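You operate a simulated robot arm through the tools that you are given. There is no shell and no other tool.

Carry out the task below with a simulated robot arm. There is one attempt and no reset: what you move stays moved.

## Task
Blow the dust off roller 62 from the spares drawer at the nozzle; put it on the orange mat.
Fine: air on for it and off again; shut the drawer; the other rollers stay.
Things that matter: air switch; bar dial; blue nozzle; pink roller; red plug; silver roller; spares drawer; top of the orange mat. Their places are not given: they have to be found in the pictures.

The check looks at the end state, three seconds after you hand in, the way a careful person would. Anything else that was tipped, shoved, dropped, spilled or broken makes it a failure.

## Robot
A 6-joint arm with a three-finger gripper, fixed in place. Base frame: the origin is on the floor under the middle of its stand, x ahead of it, y to its left, z up. Readings come in mm, degrees, newtons and seconds.
It reaches about 1213 mm from its shoulder. Its first joint turns from -166.0 to 166.0 degrees. Payload 4.89 kg.
The TCP is the grasp point between the finger pads, 30 mm short of the fingertips. In the tool frame z runs along the fingers and y along their closing line. The gripper opens to 164 mm; its body begins 125 mm behind the TCP.
Orientation is told as [roll, pitch, yaw] about the base's x, y, z axes, in that order, counted from this pose: with the fingers straight down and closing along the base's y, the tool's x points along the base's -x, its y along +y and its z along -z.

## Interface
- The arm moves only by the tool move_arm. Its arguments are lists of equal length, an entry for each row: "rotation": the turn, a rotation vector about the base's x, y, z in degrees, a list of three; "slide": the shift along the base's x, y, z in m, a list of three; "jaw": the closure, from 0 (fully open) to 1 (shut). In form: {"rotation": [[wx, wy, wz], ...], "slide": [[tx, ty, tz], ...], "jaw": [jaw, ...]}. A call has 1 to 20 rows; each row is the pose to reach, as a shift and turn from the pose commanded when the call began. Rows are played at 5 a second. More than 50 mm and 8.6 degrees between two rows, or a gripper value outside its range, and nothing of the call is played. A pose out of reach is approached as far as the arm can. The call stops where the force on the tool passes 90 N (or 10 N more than at its start, if that is more) or the arm is blocked; 0.2 s more then pass. The fingers move at their own pace (about 108 mm/s each) and stop on an object; they squeeze with about 40 N. The grip force told is the motor's: it shows also when the fingers shut on nothing. Time passes only in rows, and 0.2 s behind the last, so rows that repeat a pose let the fingers close. The reply holds the time, the measured pose of the TCP, the force on the tool along the base axes, the opening and the grip force, in the units named above and with some noise, with the torque about the TCP (base axes, N m) and any sound that the robot's microphone picked up.
- Cameras (640 x 400 px; columns grow to the right, rows downward): "scene" is fixed at [50.6, 650, 1374.3]; the picture's right is [-0.48, -0.88, 0.00], its down [-0.34, 0.18, -0.92] and it looks along [0.81, -0.44, -0.38] (base axes); focal length 315 px, centre (320, 200). "wrist" rides on the gripper at [76, -2, -152] in the tool frame; the picture's right is [0.02, 1.00, 0.00], its down [-0.88, 0.02, -0.47] and it looks along [-0.47, 0.01, 0.88] (tool axes); focal length 247 px, centre (320, 200).
- capture(camera): a new picture of that camera. No time passes.
- raise_lower(by): moves the trunk up (or, below 0, down) by that many mm; the arm rides with it, the base frame stays. It gives what a move gives, with no picture.
- probe_pixels(camera, pixels): for up to 12 pixels [column, row] of the newest picture of that camera ("zoom" is the newest enlarged one), the place [x, y, z] in the base frame of the surface seen there, good to about 2 mm. No time passes.
- close_up(camera, box): a new picture of the part [left, top, right, bottom] of that camera's present view, enlarged. No time passes.
- close_job(): hands the job in; it is judged then, once.

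Unless the task says otherwise, let go and move clear before handing in.

The tools are called by a JSON object that holds its "method" and its "body". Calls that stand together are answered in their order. move_arm: Moves the arm, as the interface text tells. Its arguments: {"type":"object","properties":{"rotation":{"type":"array"},"slide":{"type":"array"},"jaw":{"type":"array"}},"required":["rotation","slide","jaw"]} The other tools are called the same way: raise_lower (by) moves the trunk up or down; capture (camera) takes a picture; probe_pixels (camera, pixels) gives the place of the surface under pixels of a picture; close_up (camera, box) takes an enlarged picture of a part of a camera's view; close_job () hands the job in.

At the start:

```text
time_s: 0.0
ee_pos: [604.6, 22.1, 1257.0]
tool_rot: [0.0, 0.0, 0.0]
contact_force: [1.0, 0.5, -0.1]
torque: [0.02, -0.02, -0.02]
width: 164.0
finger_force: 0.0
trunk travel left (down, up): [-125.0, 265.0]
```

scene: 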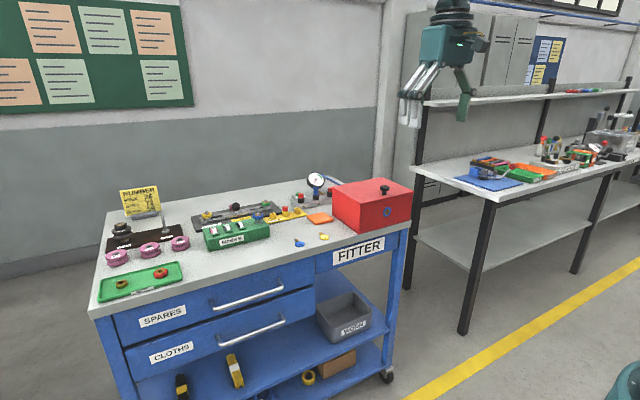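
wrist: 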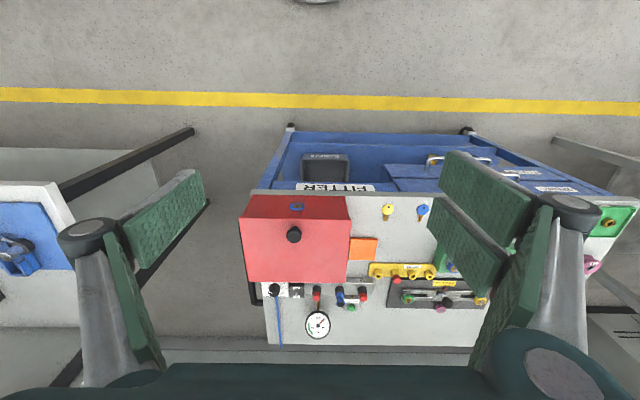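

The scene picture shows a blue cart with SPARES drawer (about pixel 160,316), a gauge at (316,180), an orange mat at (319,218), a red box at (372,205) and a note at (140,200). I'll take close-ups to read these.

{"method": "close_up", "body": {"camera": "scene", "box": [90, 170, 260, 300]}}

{"method": "close_up", "body": {"camera": "scene", "box": [190, 160, 350, 260]}}

{"method": "close_up", "body": {"camera": "scene", "box": [100, 230, 420, 400]}}

{"method": "close_up", "body": {"camera": "wrist", "box": [230, 180, 500, 350]}}

{"method": "close_up", "body": {"camera": "scene", "box": [100, 170, 200, 240]}}

```text
3.08 times, centred on (175, 235) of scene
```

zoom: 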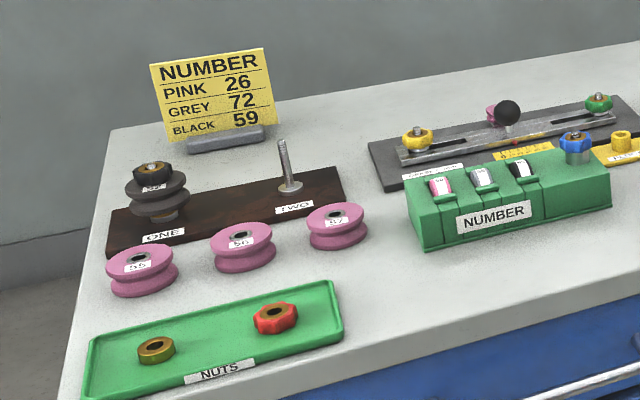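

```text
4.00 times, centred on (270, 210) of scene
```

zoom: 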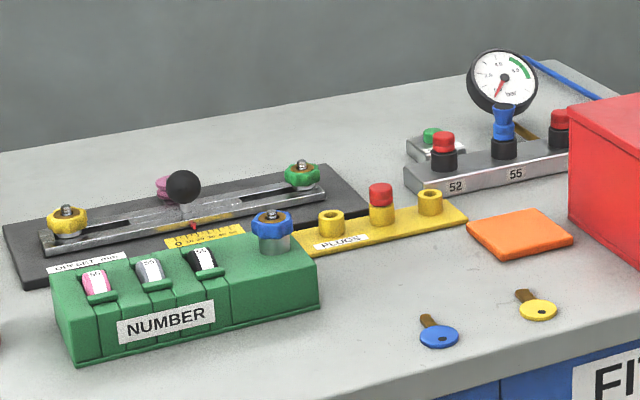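

```text
2.00 times, centred on (260, 315) of scene
```

zoom: 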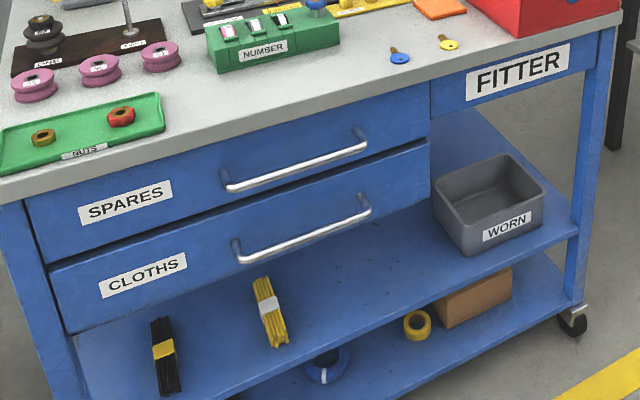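

```text
2.35 times, centred on (365, 265) of wrist
```

zoom: 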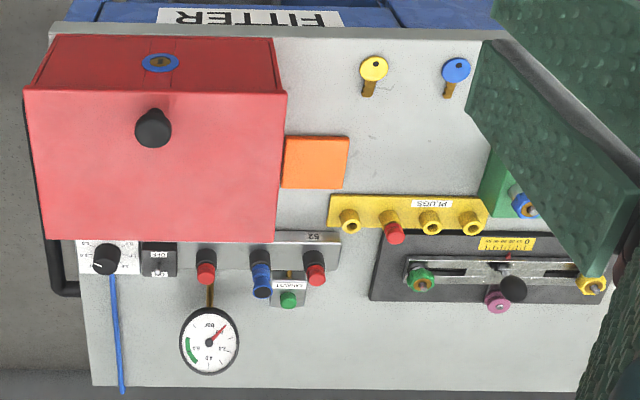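

```text
5.71 times, centred on (150, 205) of scene
```

zoom: 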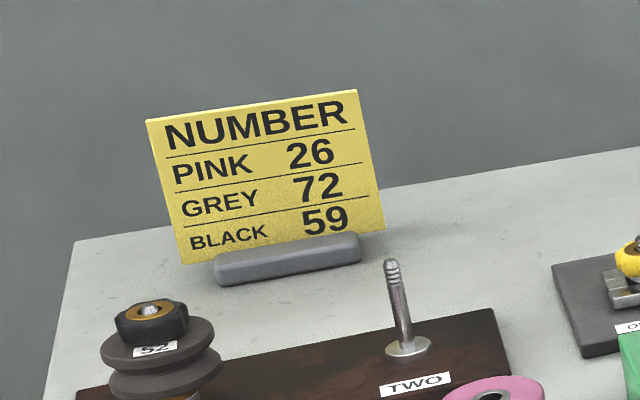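

The close-ups show a rail with ports (52, 55, ...), red plugs, a blue nozzle, a rotary dial and a rocker switch beside the red box, and a gauge. I'll zoom in further from the wrist camera on them and probe positions.

{"method": "close_up", "body": {"camera": "wrist", "box": [255, 270, 385, 350]}}

{"method": "close_up", "body": {"camera": "scene", "box": [285, 165, 345, 215]}}

{"method": "probe_pixels", "body": {"camera": "scene", "pixels": [[319, 218], [160, 316], [215, 309], [283, 288], [316, 180], [372, 200], [384, 188], [315, 200], [300, 198], [230, 238], [115, 255], [330, 201]]}}

{"method": "probe_pixels", "body": {"camera": "wrist", "pixels": [[275, 289], [297, 290], [317, 291], [340, 292], [351, 307], [363, 294], [318, 323], [363, 248], [294, 235], [345, 283], [300, 300], [340, 330]]}}

```text
4.92 times, centred on (320, 310) of wrist
```

zoom: 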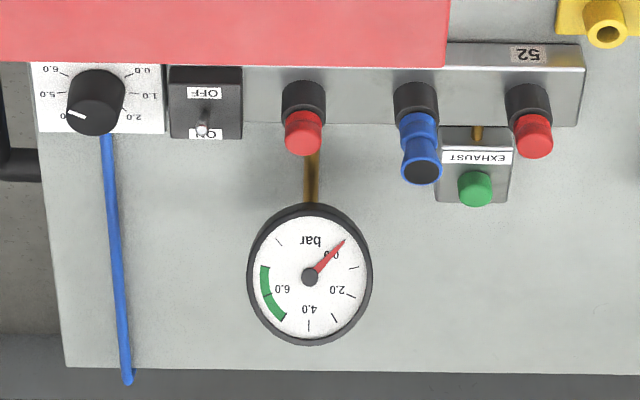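

```text
8.00 times, centred on (315, 190) of scene
```

zoom: 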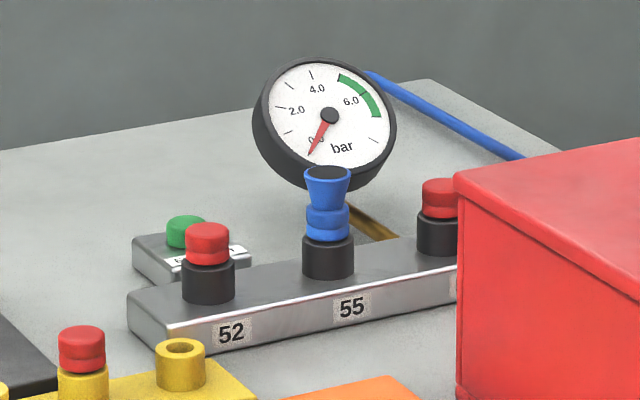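

```text
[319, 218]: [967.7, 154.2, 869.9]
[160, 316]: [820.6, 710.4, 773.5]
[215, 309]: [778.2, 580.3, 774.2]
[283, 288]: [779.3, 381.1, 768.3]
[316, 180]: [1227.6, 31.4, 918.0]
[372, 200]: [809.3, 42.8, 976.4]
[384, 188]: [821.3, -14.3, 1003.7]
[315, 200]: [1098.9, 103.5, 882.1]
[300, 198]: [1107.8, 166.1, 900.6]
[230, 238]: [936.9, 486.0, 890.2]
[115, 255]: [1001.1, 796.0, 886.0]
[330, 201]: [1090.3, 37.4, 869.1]
```

```text
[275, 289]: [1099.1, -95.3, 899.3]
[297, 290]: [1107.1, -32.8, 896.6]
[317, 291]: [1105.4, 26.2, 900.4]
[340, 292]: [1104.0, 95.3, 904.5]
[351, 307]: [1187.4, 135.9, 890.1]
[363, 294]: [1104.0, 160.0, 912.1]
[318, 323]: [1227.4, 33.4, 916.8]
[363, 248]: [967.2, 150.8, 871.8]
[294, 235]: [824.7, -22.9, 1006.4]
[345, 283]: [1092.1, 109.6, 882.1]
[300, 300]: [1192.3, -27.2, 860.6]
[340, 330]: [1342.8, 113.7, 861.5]
```

The gauge reads about 0 bar, with a green zone near 5–6.5; the dial sits near (275,289) at [1099,-95,899] and the switch near [1107,-33,897]. I'll move the hand over that area for a closer look.

{"method": "move_arm", "body": {"rotation": [[0, 0, 0], [0, 0, 0], [0, 0, 0], [0, 0, 0], [0, 0, 0], [0, 0, 0], [0, 0, 0]], "slide": [[0.045, -0.005, 0], [0.09, -0.01, 0], [0.135, -0.015, 0], [0.18, -0.02, -0.01], [0.225, -0.03, -0.02], [0.27, -0.04, -0.03], [0.3, -0.04, -0.04]], "jaw": [0, 0, 0, 0, 0, 0, 0]}}

{"method": "capture", "body": {"camera": "wrist"}}

{"method": "close_up", "body": {"camera": "wrist", "box": [200, 130, 450, 290]}}

```text
time_s: 1.6
ee_pos: [903.5, -14.6, 1216.1]
tool_rot: [0.1, 0.0, 0.0]
contact_force: [-0.8, -0.1, 0.6]
torque: [0.01, -0.23, -0.01]
width: 163.9
finger_force: 0.1
trunk travel left (down, up): [-125.0, 265.0]
```

```text
taken
```

wrist: 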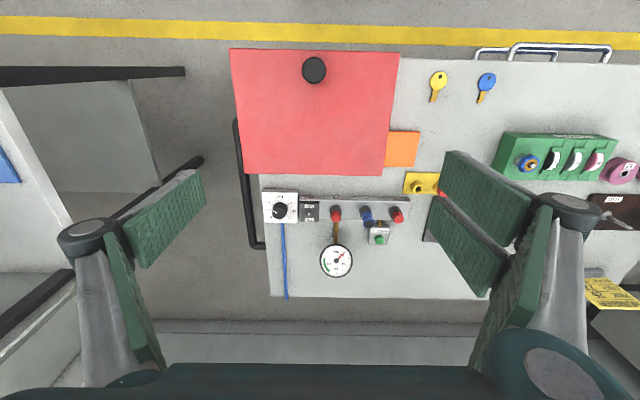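

```text
2.50 times, centred on (325, 210) of wrist
```

zoom: 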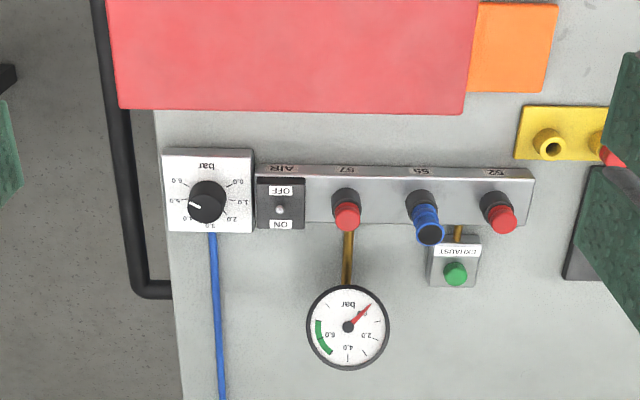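

I can now see AIR OFF/ON toggle, dial "bar", ports 57/55/52. I'll zoom in tighter on the dial, switch and gauge.

{"method": "close_up", "body": {"camera": "wrist", "box": [260, 180, 340, 230]}}

{"method": "close_up", "body": {"camera": "wrist", "box": [310, 190, 420, 280]}}

{"method": "close_up", "body": {"camera": "scene", "box": [340, 0, 500, 130]}}

```text
8.00 times, centred on (300, 205) of wrist
```

zoom: 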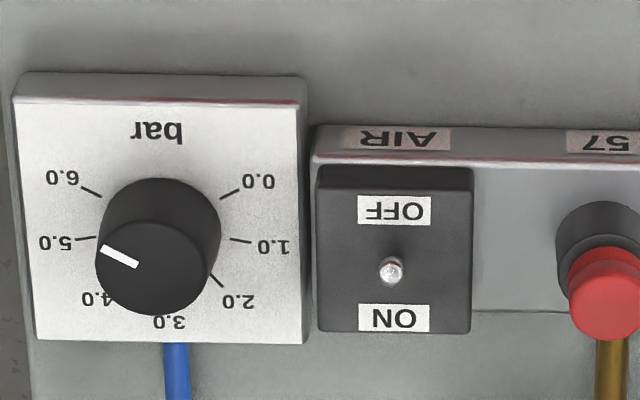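

```text
4.44 times, centred on (365, 235) of wrist
```

zoom: 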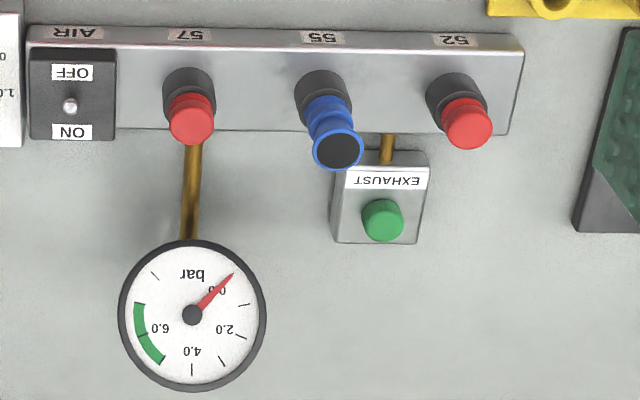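

```text
3.08 times, centred on (420, 65) of scene
```

zoom: 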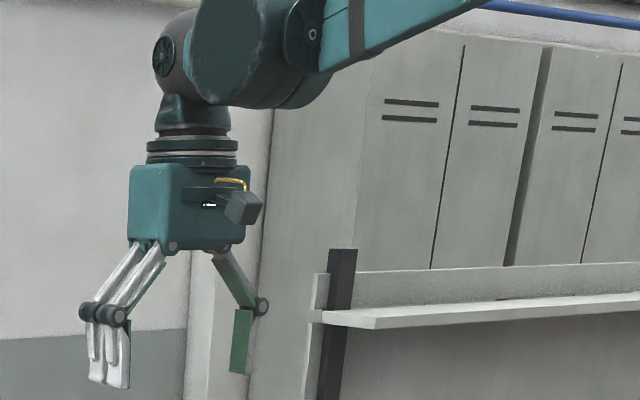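

The dial pointer sits around 5.5 bar (within the gauge's green zone), the toggle seems at the OFF side and the gauge is at 0. Next I'll go look at the spares drawer and its handle.

{"method": "move_arm", "body": {"rotation": [[0, 0, 0], [0, 0, 0], [0, 0, 0], [0, 0, 0], [0, 0, 0], [0, 0, 0], [0, 0, 0], [0, 0, 0], [0, 0, 0], [0, 0, 0], [0, 0, 0], [0, 0, 0], [0, 0, 0]], "slide": [[-0.024, 0.038, 0], [-0.048, 0.076, 0], [-0.072, 0.114, 0], [-0.096, 0.152, 0], [-0.12, 0.19, 0], [-0.144, 0.228, 0], [-0.168, 0.266, 0], [-0.192, 0.304, 0], [-0.216, 0.342, 0], [-0.24, 0.38, 0], [-0.264, 0.418, 0], [-0.288, 0.456, 0], [-0.31, 0.49, 0]], "jaw": [0, 0, 0, 0, 0, 0, 0, 0, 0, 0, 0, 0, 0]}}

{"method": "capture", "body": {"camera": "wrist"}}

{"method": "close_up", "body": {"camera": "wrist", "box": [200, 100, 440, 300]}}

```text
time_s: 4.4
ee_pos: [593.4, 473.5, 1217.4]
tool_rot: [0.1, 0.0, 0.0]
contact_force: [0.1, -0.9, -0.2]
torque: [0.18, 0.13, -0.01]
width: 164.0
finger_force: 0.3
trunk travel left (down, up): [-125.0, 265.0]
```

```text
taken
```

wrist: 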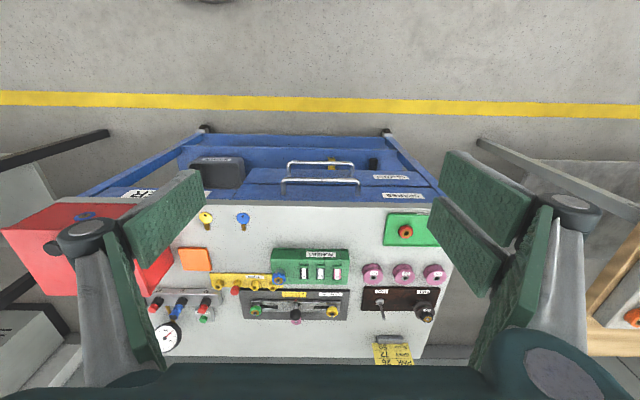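

```text
2.00 times, centred on (320, 200) of wrist
```

zoom: 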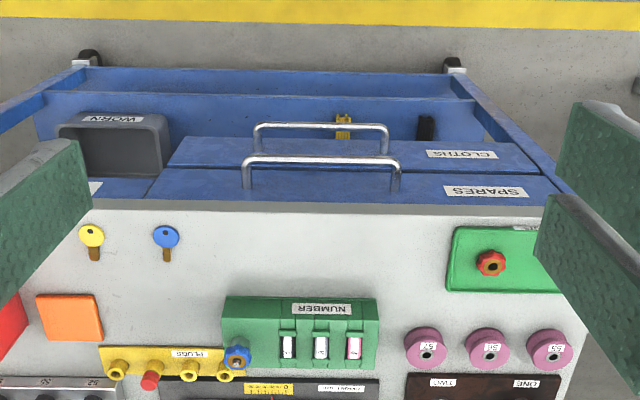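

The handle of SPARES runs from about (283,181) to (358,183) in the wrist view. I'll probe it along with the drawer front and the table edge.

{"method": "probe_pixels", "body": {"camera": "wrist", "pixels": [[320, 180], [300, 180], [340, 181], [283, 188], [359, 190], [320, 195], [320, 201], [320, 206], [320, 210], [320, 163], [400, 203], [240, 202]]}}

{"method": "probe_pixels", "body": {"camera": "scene", "pixels": [[250, 299], [235, 303], [215, 309], [283, 288], [250, 281], [250, 274], [250, 268], [250, 334], [130, 320], [315, 265], [250, 312], [250, 292]]}}

{"method": "close_up", "body": {"camera": "scene", "box": [190, 250, 310, 350]}}

```text
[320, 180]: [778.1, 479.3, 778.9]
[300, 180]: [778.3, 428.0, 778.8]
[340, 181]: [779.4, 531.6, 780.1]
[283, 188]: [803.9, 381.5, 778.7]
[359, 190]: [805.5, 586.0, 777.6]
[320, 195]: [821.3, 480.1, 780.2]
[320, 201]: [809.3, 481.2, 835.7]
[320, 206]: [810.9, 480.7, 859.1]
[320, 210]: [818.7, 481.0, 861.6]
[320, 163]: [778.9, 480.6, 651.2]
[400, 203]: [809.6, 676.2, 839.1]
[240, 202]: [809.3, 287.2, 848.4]
```

```text
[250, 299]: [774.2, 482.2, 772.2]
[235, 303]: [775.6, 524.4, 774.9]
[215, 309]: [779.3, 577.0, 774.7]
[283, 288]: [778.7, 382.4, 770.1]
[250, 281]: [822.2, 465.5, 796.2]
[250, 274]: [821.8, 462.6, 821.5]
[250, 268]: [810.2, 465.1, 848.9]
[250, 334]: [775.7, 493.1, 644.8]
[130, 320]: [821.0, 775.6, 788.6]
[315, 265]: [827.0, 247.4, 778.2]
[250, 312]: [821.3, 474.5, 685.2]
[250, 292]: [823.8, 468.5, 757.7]
```

```text
4.00 times, centred on (250, 300) of scene
```

zoom: 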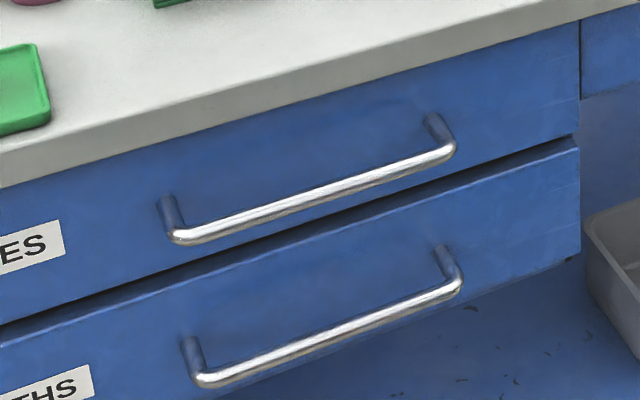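

The bar's centre is near [780, 380–586, 773], drawer front at x≈822 and the table edge at x≈810. I'll turn the hand so it closes across the bar, then tilt it 45° forward.

{"method": "move_arm", "body": {"rotation": [[0, 0, -7.5], [0, 0, -15], [0, 0, -22.5], [0, 0, -30], [0, 0, -37.5], [0, 0, -45], [0, 0, -52.5], [0, 0, -60], [0, 0, -67.5], [0, 0, -75], [0, 0, -82.5], [0, 0, -90]], "slide": [[0, 0, -0.01], [0, 0, -0.02], [0, 0, -0.03], [0, 0, -0.04], [0, 0, -0.05], [0, 0, -0.06], [0, 0, -0.07], [0, 0, -0.08], [0, 0, -0.09], [0, 0, -0.1], [0, 0, -0.11], [0, 0, -0.12]], "jaw": [0, 0, 0.2, 0.4, 0.6, 0.78, 0.78, 0.78, 0.78, 0.78, 0.78, 0.78]}}

```text
time_s: 7.0
ee_pos: [593.3, 472.5, 1097.4]
tool_rot: [0.0, 0.1, -90.1]
contact_force: [-0.5, 1.0, -0.6]
torque: [0.03, -0.03, -0.01]
width: 36.0
finger_force: 0.0
trunk travel left (down, up): [-125.0, 265.0]
```

The yaw went through and the opening is 36 mm. Now I tilt the fingers 45° toward the drawer and descend to a pre-grasp about 100 mm off the bar.

{"method": "move_arm", "body": {"rotation": [[0, -7.5, 0], [0, -15, 0], [0, -22.5, 0], [0, -30, 0], [0, -37.5, 0], [0, -45, 0], [0, -45, 0], [0, -45, 0]], "slide": [[0, 0, -0.03], [0, 0, -0.06], [0, 0, -0.09], [0.02, -0.005, -0.12], [0.04, -0.01, -0.15], [0.06, -0.015, -0.18], [0.08, -0.02, -0.21], [0.0915, -0.022, -0.23]], "jaw": [0.78, 0.78, 0.78, 0.78, 0.78, 0.78, 0.78, 0.78]}}

{"method": "capture", "body": {"camera": "wrist"}}

{"method": "capture", "body": {"camera": "scene"}}

```text
time_s: 8.8
ee_pos: [687.2, 451.0, 866.5]
tool_rot: [44.9, 0.0, -90.0]
contact_force: [-0.5, -0.5, 0.9]
torque: [0.02, -0.04, 0.01]
width: 36.3
finger_force: 0.1
trunk travel left (down, up): [-125.0, 265.0]
```

```text
taken
```

wrist: 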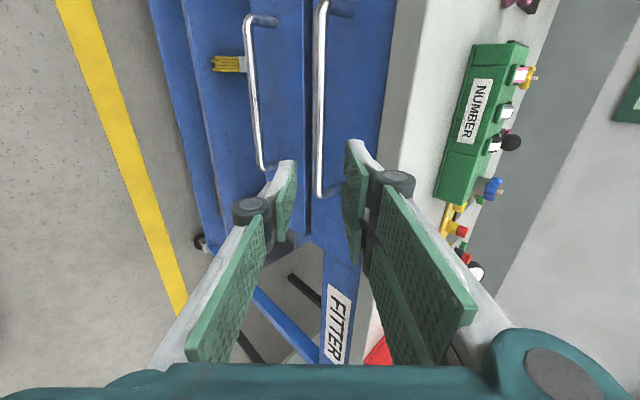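

```text
taken
```

scene: 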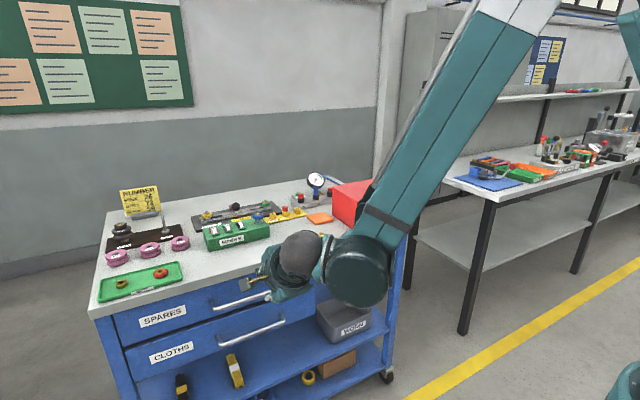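

The hand is tilted as wanted (45°) and the bar appears centred at column ~321 between the fingers. I'll move in along the approach line.

{"method": "move_arm", "body": {"rotation": [[0, 0, 0], [0, 0, 0], [0, 0, 0], [0, 0, 0]], "slide": [[0.03, 0, -0.03], [0.055, 0, -0.055], [0.07, 0, -0.07], [0.0826, 0, -0.0827]], "jaw": [0.78, 0.78, 0.78, 0.78]}}

{"method": "capture", "body": {"camera": "wrist"}}

```text
time_s: 9.8
ee_pos: [768.3, 451.6, 784.4]
tool_rot: [45.0, 0.0, -89.9]
contact_force: [-1.1, -0.7, 0.4]
torque: [0.04, -0.02, 0.04]
width: 36.0
finger_force: 0.0
trunk travel left (down, up): [-125.0, 265.0]
```

```text
taken
```

wrist: 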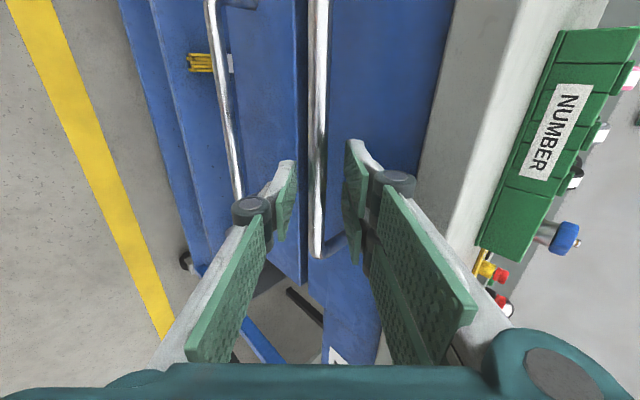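

The bar is now between the fingers (column ~318, no contact force). I'll close on it.

{"method": "move_arm", "body": {"rotation": [[0, 0, 0], [0, 0, 0], [0, 0, 0], [0, 0, 0]], "slide": [[0, 0, 0], [0, 0, 0], [0, 0, 0], [0, 0, 0]], "jaw": [0.9, 1, 1, 1]}}

{"method": "capture", "body": {"camera": "wrist"}}

```text
time_s: 10.8
ee_pos: [768.7, 451.3, 783.5]
tool_rot: [44.9, 0.0, -90.0]
contact_force: [-23.4, -5.4, -22.8]
torque: [-0.35, 0.5, 0.49]
width: 13.0
finger_force: 45.1
trunk travel left (down, up): [-125.0, 265.0]
```

```text
taken
```

wrist: 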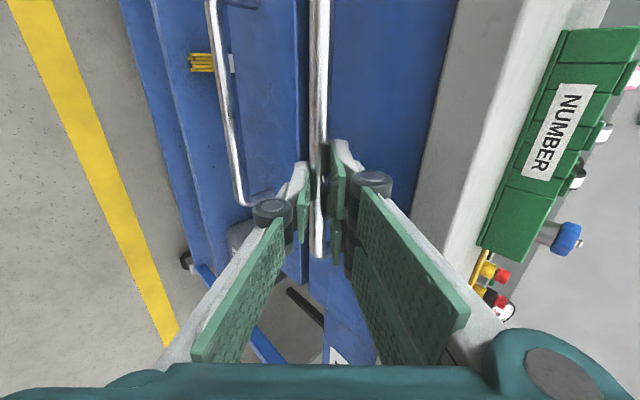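

The fingers hold the 13 mm bar. I'll pull the drawer gently 100 mm toward the robot first.

{"method": "move_arm", "body": {"rotation": [[0, 0, 0], [0, 0, 0], [0, 0, 0], [0, 0, 0], [0, 0, 0]], "slide": [[-0.015, 0, 0], [-0.035, 0, 0], [-0.055, 0, 0], [-0.08, 0, 0], [-0.1, 0, 0]], "jaw": [1, 1, 1, 1, 1]}}

{"method": "capture", "body": {"camera": "scene"}}

```text
time_s: 12.0
ee_pos: [668.6, 451.4, 783.6]
tool_rot: [45.0, -0.1, -90.0]
contact_force: [0.8, -18.2, -44.4]
torque: [-0.68, 0.45, 0.29]
width: 13.4
finger_force: 45.3
trunk travel left (down, up): [-125.0, 265.0]
```

```text
taken
```

scene: 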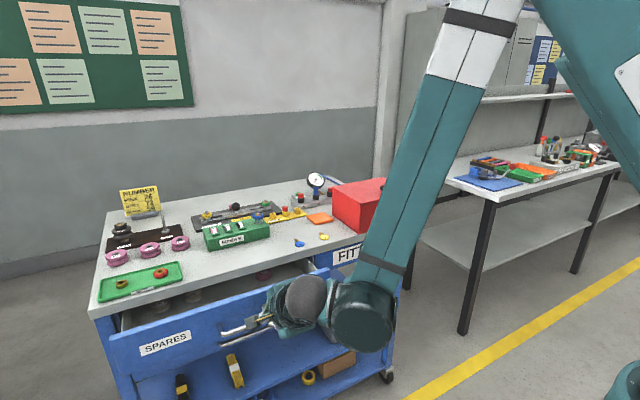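

The drawer slid out 100 mm (rollers are visible at its rear near (195,297) and (262,275)). I'll keep pulling another 150 mm, easing down 1 mm.

{"method": "move_arm", "body": {"rotation": [[0, 0, 0], [0, 0, 0], [0, 0, 0], [0, 0, 0], [0, 0, 0], [0, 0, 0], [0, 0, 0]], "slide": [[-0.015, 0, -0.001], [-0.035, 0, -0.001], [-0.055, 0, -0.001], [-0.08, 0, -0.001], [-0.105, 0, -0.001], [-0.13, 0, -0.001], [-0.15, 0, -0.001]], "jaw": [1, 1, 1, 1, 1, 1, 1]}}

{"method": "capture", "body": {"camera": "scene"}}

{"method": "capture", "body": {"camera": "wrist"}}

```text
time_s: 13.6
ee_pos: [535.3, 476.8, 823.6]
tool_rot: [44.8, -0.1, -89.9]
contact_force: [-0.7, -1.0, 0.2]
torque: [0.04, 0.0, 0.01]
width: 0.2
finger_force: 45.0
out of reach, approached as far as the arm can: row 2, 3, 4, 5, 6, 7
trunk travel left (down, up): [-125.0, 265.0]
```

```text
taken
```

scene: 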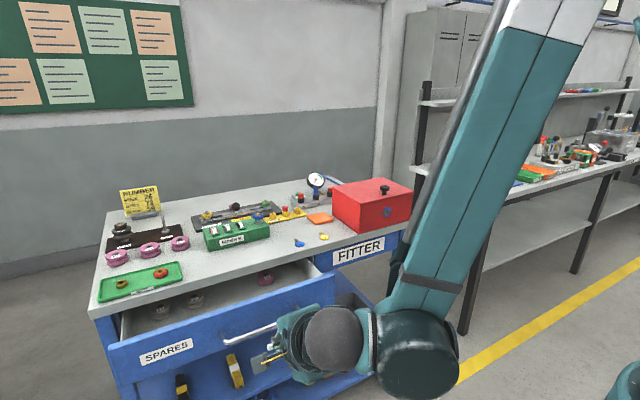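

```text
taken
```

wrist: 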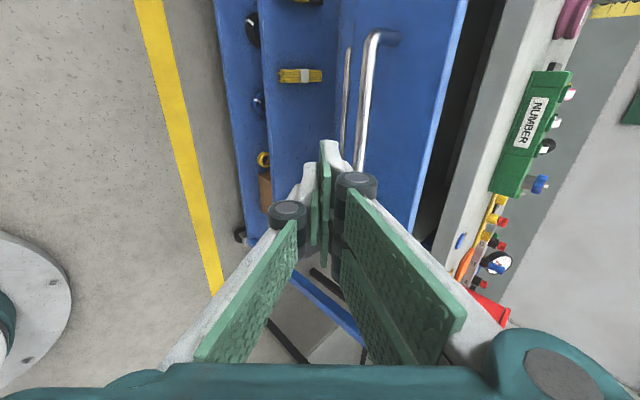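

The arm ran out of reach (too folded) and slid off the bar, but without contact force now; the drawer stands partly open. I'll probe how far it opened.

{"method": "probe_pixels", "body": {"camera": "scene", "pixels": [[165, 352], [240, 336], [225, 341], [160, 310], [195, 300], [265, 279], [150, 330], [200, 330], [260, 300], [300, 285], [120, 335], [130, 318]]}}

{"method": "close_up", "body": {"camera": "scene", "box": [90, 250, 330, 400]}}

{"method": "probe_pixels", "body": {"camera": "wrist", "pixels": [[370, 80], [375, 40], [359, 160], [346, 80], [400, 150], [440, 100]]}}

```text
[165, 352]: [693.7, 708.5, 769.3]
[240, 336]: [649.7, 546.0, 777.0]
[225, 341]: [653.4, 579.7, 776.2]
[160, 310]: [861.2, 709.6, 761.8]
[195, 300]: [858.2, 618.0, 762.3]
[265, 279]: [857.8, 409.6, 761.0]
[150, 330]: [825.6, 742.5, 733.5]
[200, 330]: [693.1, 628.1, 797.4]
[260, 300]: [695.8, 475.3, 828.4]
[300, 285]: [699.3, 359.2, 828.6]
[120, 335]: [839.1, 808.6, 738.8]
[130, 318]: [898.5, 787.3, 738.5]
```

```text
2.67 times, centred on (210, 325) of scene
```

zoom: 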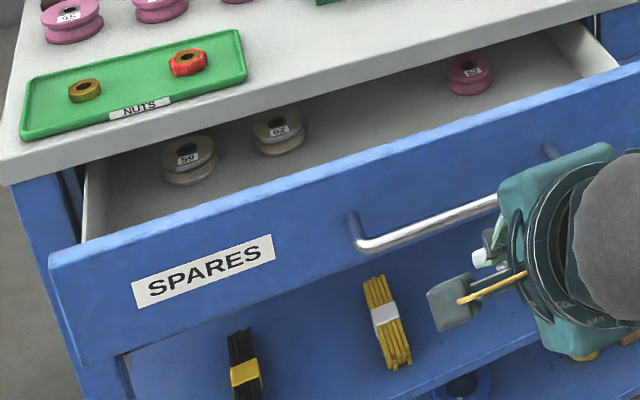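

```text
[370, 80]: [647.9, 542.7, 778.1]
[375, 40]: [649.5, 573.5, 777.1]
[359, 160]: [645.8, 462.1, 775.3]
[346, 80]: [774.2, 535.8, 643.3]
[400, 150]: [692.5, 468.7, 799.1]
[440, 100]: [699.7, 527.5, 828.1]
```

The drawer is open about 128 mm; two dusty silver/grey rollers and a pink roller are visible in it. I'll zoom to read their numbers.

{"method": "close_up", "body": {"camera": "scene", "box": [140, 285, 215, 330]}}

{"method": "close_up", "body": {"camera": "scene", "box": [245, 260, 295, 295]}}

```text
8.53 times, centred on (178, 308) of scene
```

zoom: 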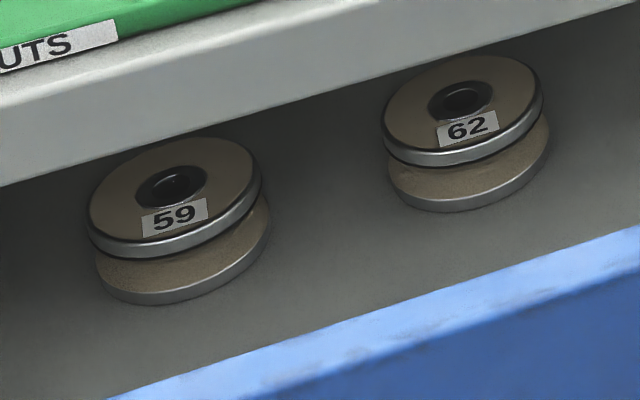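

```text
11.43 times, centred on (270, 278) of scene
```

zoom: 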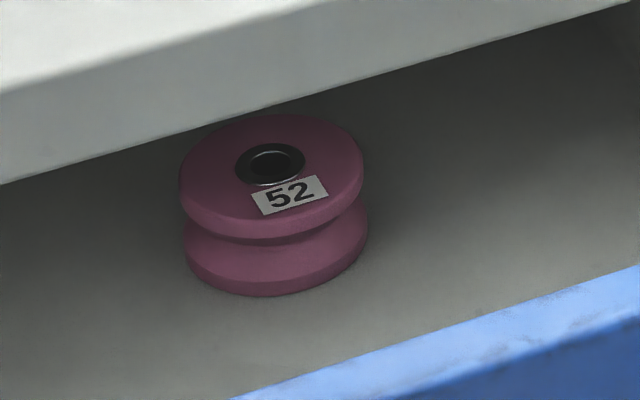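

Readable now: the silver roller at zoom (465,130) is 62, its silver neighbour is 59 and the pink one is 52. The drawer must open further, so I'll back up, straighten the hand, and look from above.

{"method": "move_arm", "body": {"rotation": [[0, 0, 0], [0, 0, 0], [0, 7.5, 0], [0, 15, 0], [0, 22.5, 0], [0, 30, 0], [0, 37.5, 0], [0, 45, 0]], "slide": [[0, 0, 0.04], [0, 0, 0.08], [0, 0, 0.12], [0, 0, 0.16], [0, 0, 0.2], [0, 0, 0.2], [0, 0, 0.2], [0, 0, 0.2]], "jaw": [1, 1, 1, 1, 1, 1, 1, 1]}}

{"method": "capture", "body": {"camera": "wrist"}}

{"method": "capture", "body": {"camera": "scene"}}

```text
time_s: 15.4
ee_pos: [534.1, 474.8, 1026.8]
tool_rot: [-0.1, 0.0, -89.9]
contact_force: [-0.7, 0.3, 1.0]
torque: [0.11, -0.18, 0.0]
width: 0.1
finger_force: 45.4
trunk travel left (down, up): [-125.0, 265.0]
```

```text
taken
```

wrist: 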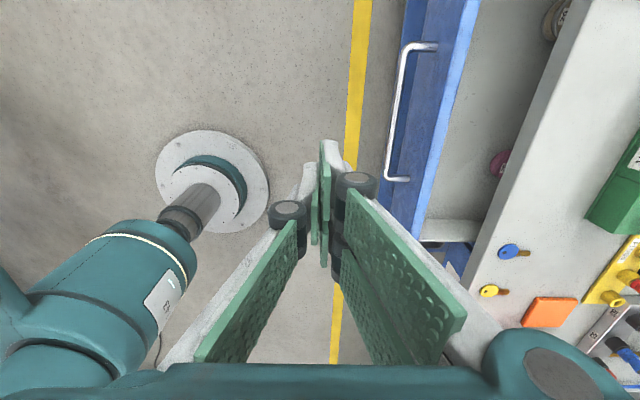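

```text
taken
```

scene: 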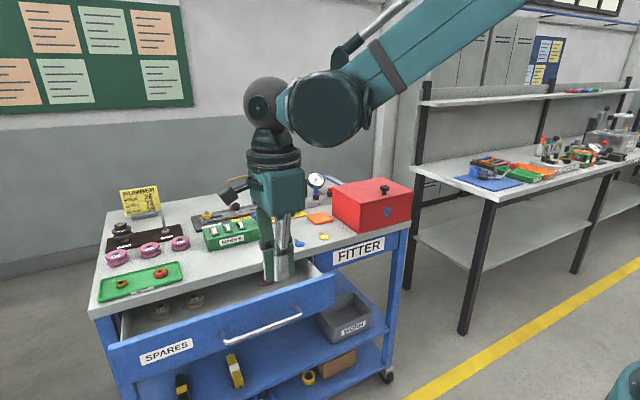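

The hand is straight again at [534,475,1027], and I can see the panel's top edge near column 430 and the pink roller at (500,162). I'll probe the panel's thickness and the interior floor.

{"method": "probe_pixels", "body": {"camera": "wrist", "pixels": [[420, 150], [428, 150], [434, 150], [440, 150], [446, 150], [460, 150], [480, 150], [500, 160], [555, 18], [450, 60], [100, 280], [205, 200]]}}

{"method": "close_up", "body": {"camera": "scene", "box": [100, 240, 340, 380]}}

```text
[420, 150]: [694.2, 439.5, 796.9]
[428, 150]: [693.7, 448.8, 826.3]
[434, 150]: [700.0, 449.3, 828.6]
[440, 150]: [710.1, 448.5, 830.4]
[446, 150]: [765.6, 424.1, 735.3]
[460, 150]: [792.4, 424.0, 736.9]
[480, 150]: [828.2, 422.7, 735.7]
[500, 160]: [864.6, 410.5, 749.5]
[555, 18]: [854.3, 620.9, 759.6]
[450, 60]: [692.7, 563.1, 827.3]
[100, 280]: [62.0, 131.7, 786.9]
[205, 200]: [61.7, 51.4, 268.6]
```

```text
2.67 times, centred on (220, 310) of scene
```

zoom: 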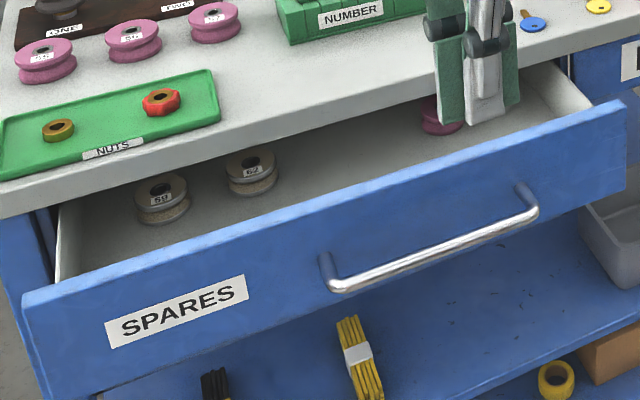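

The front panel spans x 693–711 with top z 828, the floor is z≈735, and y≈500 is free inside. I'll insert the closed fingers behind the panel at y 500.

{"method": "move_arm", "body": {"rotation": [[0, 0, 0], [0, 0, 0], [0, 0, 0], [0, 0, 0], [0, 0, 0], [0, 0, 0], [0, 0, 0], [0, 0, 0], [0, 0, 0], [0, 0, 0]], "slide": [[0.04, 0.005, 0], [0.08, 0.01, 0], [0.12, 0.015, 0], [0.16, 0.02, 0], [0.2, 0.025, -0.02], [0.211, 0.025, -0.065], [0.211, 0.025, -0.11], [0.211, 0.025, -0.155], [0.211, 0.025, -0.195], [0.211, 0.025, -0.225]], "jaw": [1, 1, 1, 1, 1, 1, 1, 1, 1, 1]}}

{"method": "capture", "body": {"camera": "wrist"}}

{"method": "close_up", "body": {"camera": "scene", "box": [140, 190, 340, 340]}}

```text
time_s: 17.6
ee_pos: [744.9, 501.9, 800.2]
tool_rot: [0.0, 0.0, -90.0]
contact_force: [-0.3, -0.2, 1.3]
torque: [0.06, -0.13, -0.03]
width: 0.0
finger_force: 45.3
trunk travel left (down, up): [-125.0, 265.0]
```

```text
taken
```

wrist: 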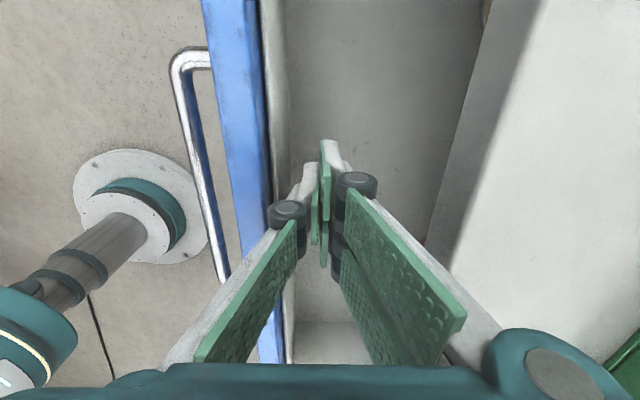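

```text
2.67 times, centred on (240, 265) of scene
```

zoom: 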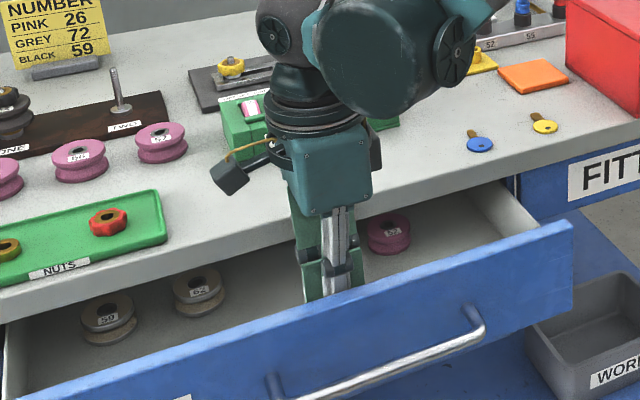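

The closed fingers are inside the drawer without contact. I'll drag the drawer open smoothly toward the robot.

{"method": "move_arm", "body": {"rotation": [[0, 0, 0], [0, 0, 0], [0, 0, 0], [0, 0, 0], [0, 0, 0], [0, 0, 0], [0, 0, 0], [0, 0, 0], [0, 0, 0], [0, 0, 0], [0, 0, 0], [0, 0, 0]], "slide": [[-0.007, 0, 0], [-0.014, 0, 0], [-0.025, 0, 0], [-0.04, 0, 0], [-0.058, 0, 0], [-0.077, 0, 0], [-0.096, 0, 0], [-0.115, 0, 0], [-0.134, 0, 0], [-0.152, 0, 0], [-0.166, 0, 0], [-0.175, 0, 0]], "jaw": [1, 1, 1, 1, 1, 1, 1, 1, 1, 1, 1, 1]}}

{"method": "capture", "body": {"camera": "scene"}}

{"method": "capture", "body": {"camera": "wrist"}}

```text
time_s: 20.2
ee_pos: [571.0, 500.7, 800.9]
tool_rot: [0.2, 0.0, -90.1]
contact_force: [0.1, 0.2, 0.3]
torque: [0.01, 0.04, 0.03]
width: 0.0
finger_force: 44.7
trunk travel left (down, up): [-125.0, 265.0]
```

```text
taken
```

scene: 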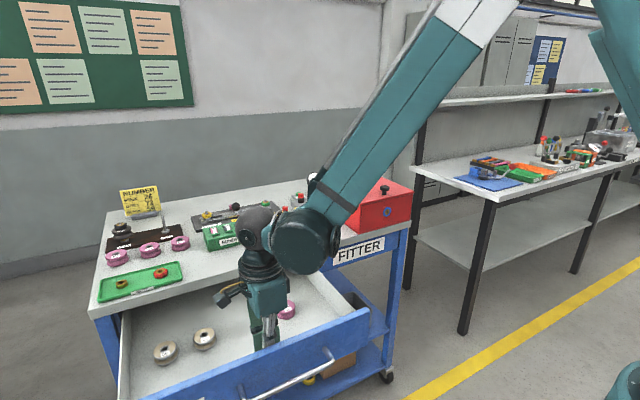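

```text
taken
```

wrist: 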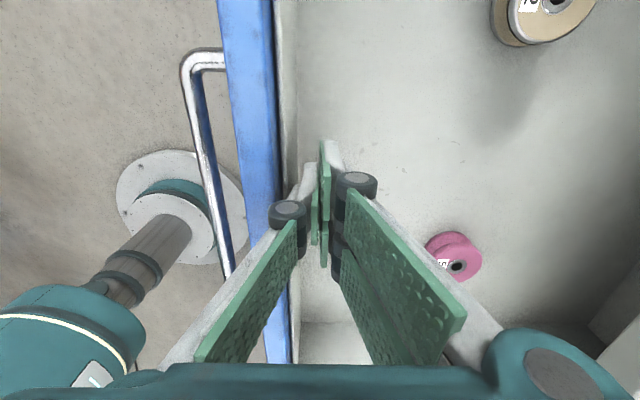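

The drawer is well open now with no residual force. I'll probe the rollers and panel in the scene picture.

{"method": "close_up", "body": {"camera": "scene", "box": [130, 290, 310, 400]}}

{"method": "probe_pixels", "body": {"camera": "scene", "pixels": [[204, 336], [204, 331], [196, 336], [213, 336], [165, 349], [286, 312], [204, 347], [180, 370], [230, 350], [310, 352], [330, 336], [240, 320]]}}

```text
3.56 times, centred on (220, 345) of scene
```

zoom: 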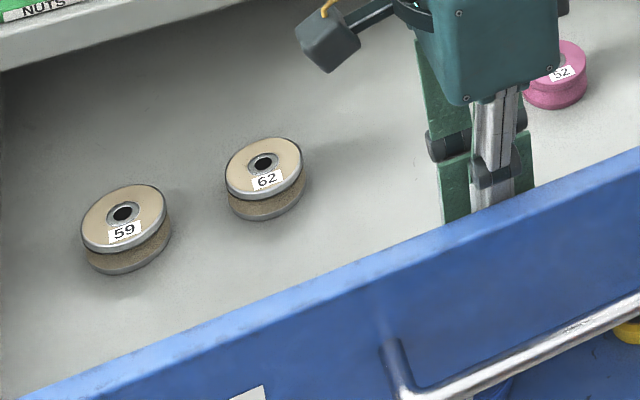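

```text
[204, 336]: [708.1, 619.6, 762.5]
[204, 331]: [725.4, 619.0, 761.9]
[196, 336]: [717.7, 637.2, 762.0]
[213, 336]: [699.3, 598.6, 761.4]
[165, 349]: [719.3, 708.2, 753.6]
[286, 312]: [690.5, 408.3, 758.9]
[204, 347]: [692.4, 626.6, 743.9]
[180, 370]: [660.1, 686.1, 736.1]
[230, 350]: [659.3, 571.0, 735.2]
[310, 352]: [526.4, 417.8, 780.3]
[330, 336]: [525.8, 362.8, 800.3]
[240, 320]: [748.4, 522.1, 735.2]
```

Roller 62 is centred near [714, 619, top 762] (diameter ~53 mm), with 59 about 89 mm away. Next I raise the hand, turn it back to yaw 0, and go look closely at the air switch and dial.

{"method": "move_arm", "body": {"rotation": [[0, 0, 0], [0, 0, 0], [0, 0, 0], [0, 0, 0], [0, 0, 0], [0, 0, 0], [0, 0, 0], [0, 0, 0], [0, 0, 7.5], [0, 0, 15], [0, 0, 22.5], [0, 0, 30], [0, 0, 37.5], [0, 0, 45], [0, 0, 52.5], [0, 0, 60], [0, 0, 67.5], [0, 0, 75], [0, 0, 82.5], [0, 0, 90]], "slide": [[0.01, 0, 0.045], [0.01, 0, 0.09], [0.01, 0, 0.135], [0.01, 0, 0.18], [0.01, 0, 0.225], [0.01, 0, 0.27], [0.01, 0, 0.315], [0.01, 0, 0.35], [0.03, -0.035, 0.35], [0.055, -0.075, 0.35], [0.08, -0.115, 0.35], [0.105, -0.155, 0.35], [0.13, -0.195, 0.35], [0.155, -0.235, 0.35], [0.18, -0.275, 0.35], [0.205, -0.315, 0.35], [0.23, -0.355, 0.35], [0.255, -0.395, 0.35], [0.28, -0.435, 0.35], [0.305, -0.475, 0.35]], "jaw": [1, 1, 1, 1, 1, 1, 1, 1, 1, 1, 1, 1, 1, 1, 1, 1, 1, 1, 1, 1]}}

{"method": "move_arm", "body": {"rotation": [[0, 0, 0], [0, 0, 0], [0, 0, 0]], "slide": [[0.03, -0.025, 0], [0.06, -0.05, 0], [0.08, -0.075, 0]], "jaw": [1, 1, 1]}}

{"method": "capture", "body": {"camera": "wrist"}}

{"method": "close_up", "body": {"camera": "wrist", "box": [220, 130, 400, 260]}}

```text
time_s: 24.4
ee_pos: [875.7, 27.8, 1151.4]
tool_rot: [0.0, 0.0, 0.2]
contact_force: [-0.8, 1.7, 0.9]
torque: [-0.21, -0.16, 0.0]
width: 0.3
finger_force: 44.5
trunk travel left (down, up): [-125.0, 265.0]
```

```text
time_s: 25.2
ee_pos: [955.1, -49.3, 1152.3]
tool_rot: [0.0, 0.0, 0.1]
contact_force: [-1.2, 1.1, 0.4]
torque: [-0.18, -0.08, 0.01]
width: 0.2
finger_force: 44.8
trunk travel left (down, up): [-125.0, 265.0]
```

```text
taken
```

wrist: 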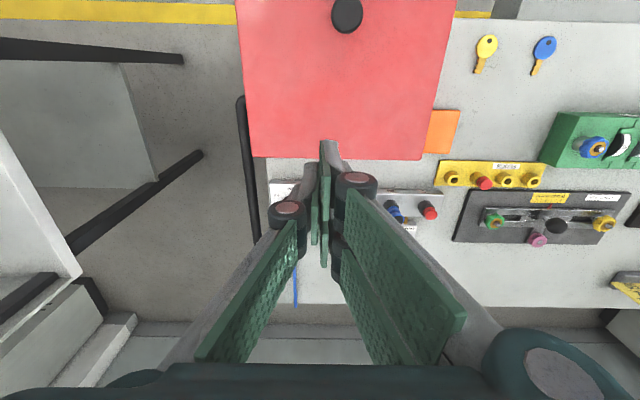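

```text
3.08 times, centred on (310, 195) of wrist
```

zoom: 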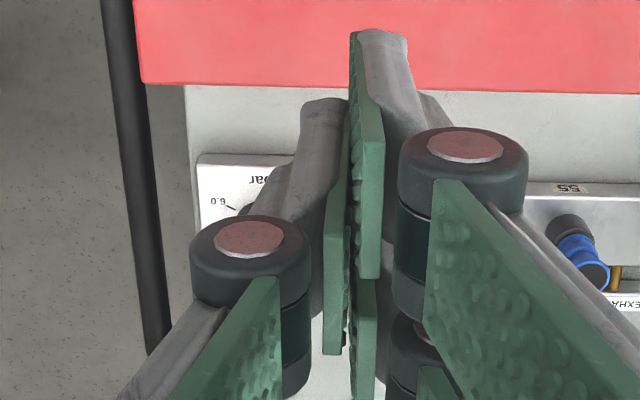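

Closed fingers hide the switch. I'll open the jaw to see between them.

{"method": "move_arm", "body": {"rotation": [[0, 0, 0], [0, 0, 0], [0, 0, 0], [0, 0, 0], [0, 0, 0]], "slide": [[0, 0, 0], [0, 0, 0], [0, 0, 0], [0, 0, 0], [0, 0, 0]], "jaw": [0.6, 0.2, 0, 0, 0]}}

{"method": "capture", "body": {"camera": "wrist"}}

{"method": "close_up", "body": {"camera": "wrist", "box": [260, 170, 360, 232]}}

{"method": "close_up", "body": {"camera": "wrist", "box": [320, 170, 450, 290]}}

{"method": "close_up", "body": {"camera": "scene", "box": [260, 60, 440, 220]}}

```text
time_s: 26.4
ee_pos: [955.4, -49.8, 1152.0]
tool_rot: [0.0, 0.0, 0.0]
contact_force: [0.4, -0.6, -0.2]
torque: [0.01, 0.01, 0.03]
width: 163.8
finger_force: 0.0
trunk travel left (down, up): [-125.0, 265.0]
```

```text
taken
```

wrist: 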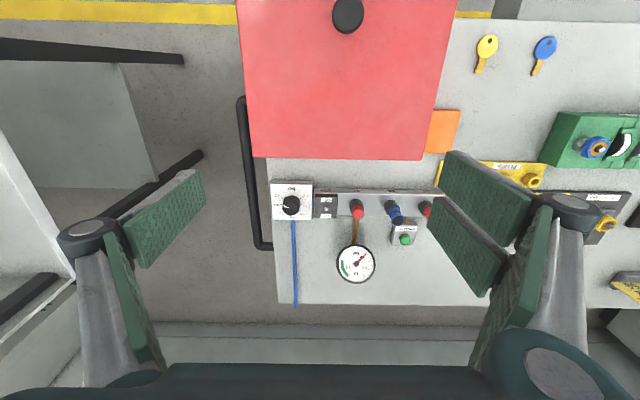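

```text
6.40 times, centred on (310, 201) of wrist
```

zoom: 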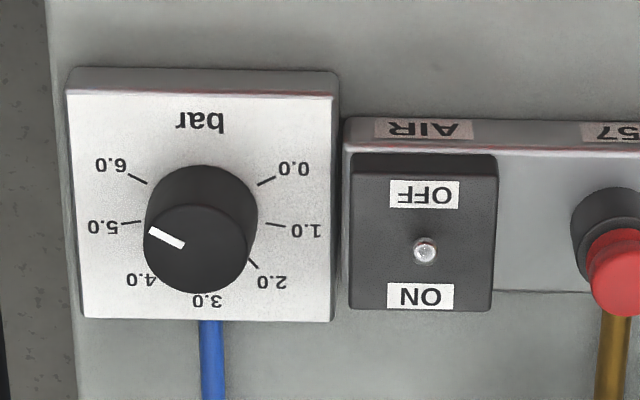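

```text
3.33 times, centred on (385, 230) of wrist
```

zoom: 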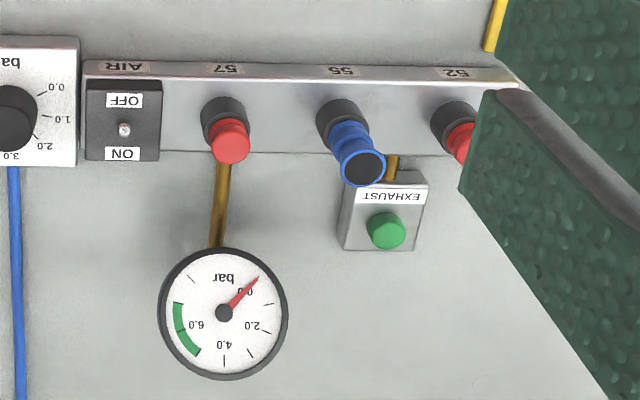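

```text
2.50 times, centred on (350, 140) of scene
```

zoom: 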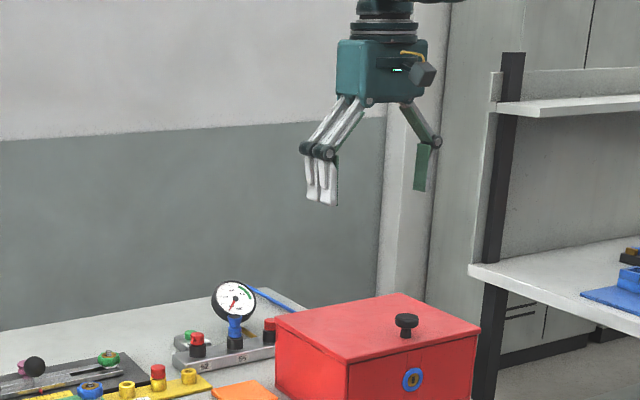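

The lever's ball shows between the OFF and ON labels; I need its actual position. I'll zoom tightly on the switch and probe there.

{"method": "close_up", "body": {"camera": "wrist", "box": [310, 188, 342, 220]}}

```text
12.50 times, centred on (326, 204) of wrist
```

zoom: 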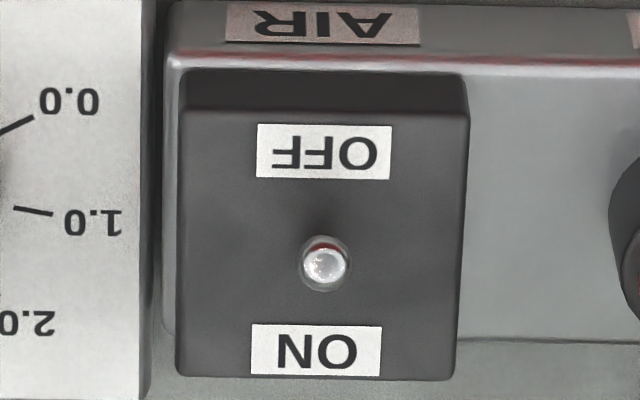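

{"method": "probe_pixels", "body": {"camera": "zoom", "pixels": [[325, 265], [325, 240], [325, 285], [325, 150], [315, 350], [320, 200], [320, 310], [200, 120], [455, 375], [325, 220], [400, 250], [320, 10]]}}

{"method": "probe_pixels", "body": {"camera": "wrist", "pixels": [[291, 205], [291, 196], [291, 212], [396, 212], [391, 204], [398, 219], [404, 239], [340, 160], [250, 160], [350, 100], [358, 212], [356, 264]]}}

```text
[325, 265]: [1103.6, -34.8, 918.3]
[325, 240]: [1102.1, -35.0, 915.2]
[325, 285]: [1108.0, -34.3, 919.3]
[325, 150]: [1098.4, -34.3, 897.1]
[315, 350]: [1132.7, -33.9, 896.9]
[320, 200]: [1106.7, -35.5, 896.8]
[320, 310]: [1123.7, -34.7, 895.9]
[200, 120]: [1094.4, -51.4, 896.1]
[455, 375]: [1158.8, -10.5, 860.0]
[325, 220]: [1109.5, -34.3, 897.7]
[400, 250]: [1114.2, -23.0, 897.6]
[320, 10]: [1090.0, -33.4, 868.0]
```

```text
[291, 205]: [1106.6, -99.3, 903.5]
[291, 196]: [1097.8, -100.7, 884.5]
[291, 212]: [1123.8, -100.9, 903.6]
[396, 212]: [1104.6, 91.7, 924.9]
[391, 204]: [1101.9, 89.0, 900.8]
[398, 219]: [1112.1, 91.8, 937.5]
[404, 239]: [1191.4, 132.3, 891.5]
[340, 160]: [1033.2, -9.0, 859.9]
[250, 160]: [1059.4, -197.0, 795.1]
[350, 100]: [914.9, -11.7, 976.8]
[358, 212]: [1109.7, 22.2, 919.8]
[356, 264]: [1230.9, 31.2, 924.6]
```

The switch box top is z 897 spanning x≈1092–1137, and the ball tip is at [1104,-35,919], leaning to the OFF side, so it's off. I'll close the fingers, come down on its near side (box rear face is ~x 993), and push it toward ON (+x).

{"method": "move_arm", "body": {"rotation": [[0, 0, 0], [0, 0, 0], [0, 0, 0], [0, 0, 0], [0, 0, 0], [0, 0, 0], [0, 0, 0], [0, 0, 0], [0, 0, 0], [0, 0, 0]], "slide": [[0.03, 0, 0], [0.06, 0.003, 0], [0.09, 0.006, 0], [0.1, 0.007, -0.04], [0.1, 0.007, -0.08], [0.1, 0.007, -0.12], [0.1, 0.007, -0.155], [0.1, 0.007, -0.185], [0.1, 0.007, -0.205], [0.1, 0.007, -0.216]], "jaw": [0.5, 1, 1, 1, 1, 1, 1, 1, 1, 1]}}

{"method": "capture", "body": {"camera": "wrist"}}

{"method": "close_up", "body": {"camera": "scene", "box": [260, 100, 440, 220]}}

```text
time_s: 28.6
ee_pos: [1053.6, -39.5, 934.1]
tool_rot: [0.1, 0.0, 0.0]
contact_force: [-0.4, -0.4, 0.6]
torque: [0.01, 0.01, 0.02]
width: 0.0
finger_force: 40.3
trunk travel left (down, up): [-125.0, 265.0]
```

```text
taken
```

wrist: 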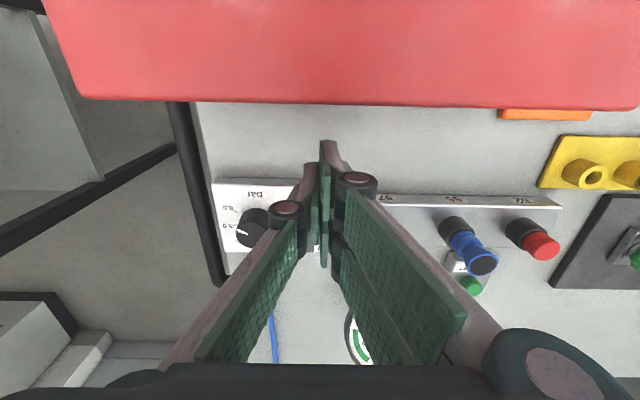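

```text
3.33 times, centred on (350, 160) of scene
```

zoom: 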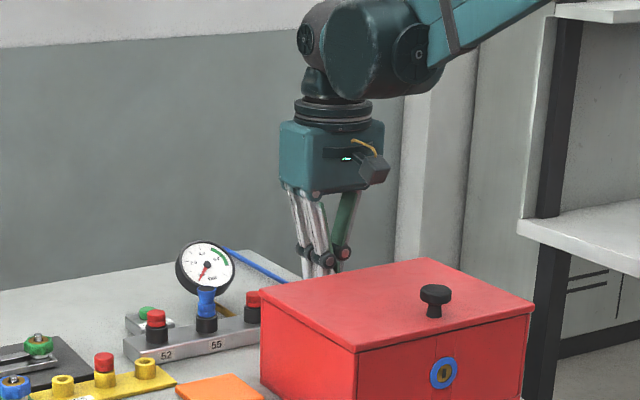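

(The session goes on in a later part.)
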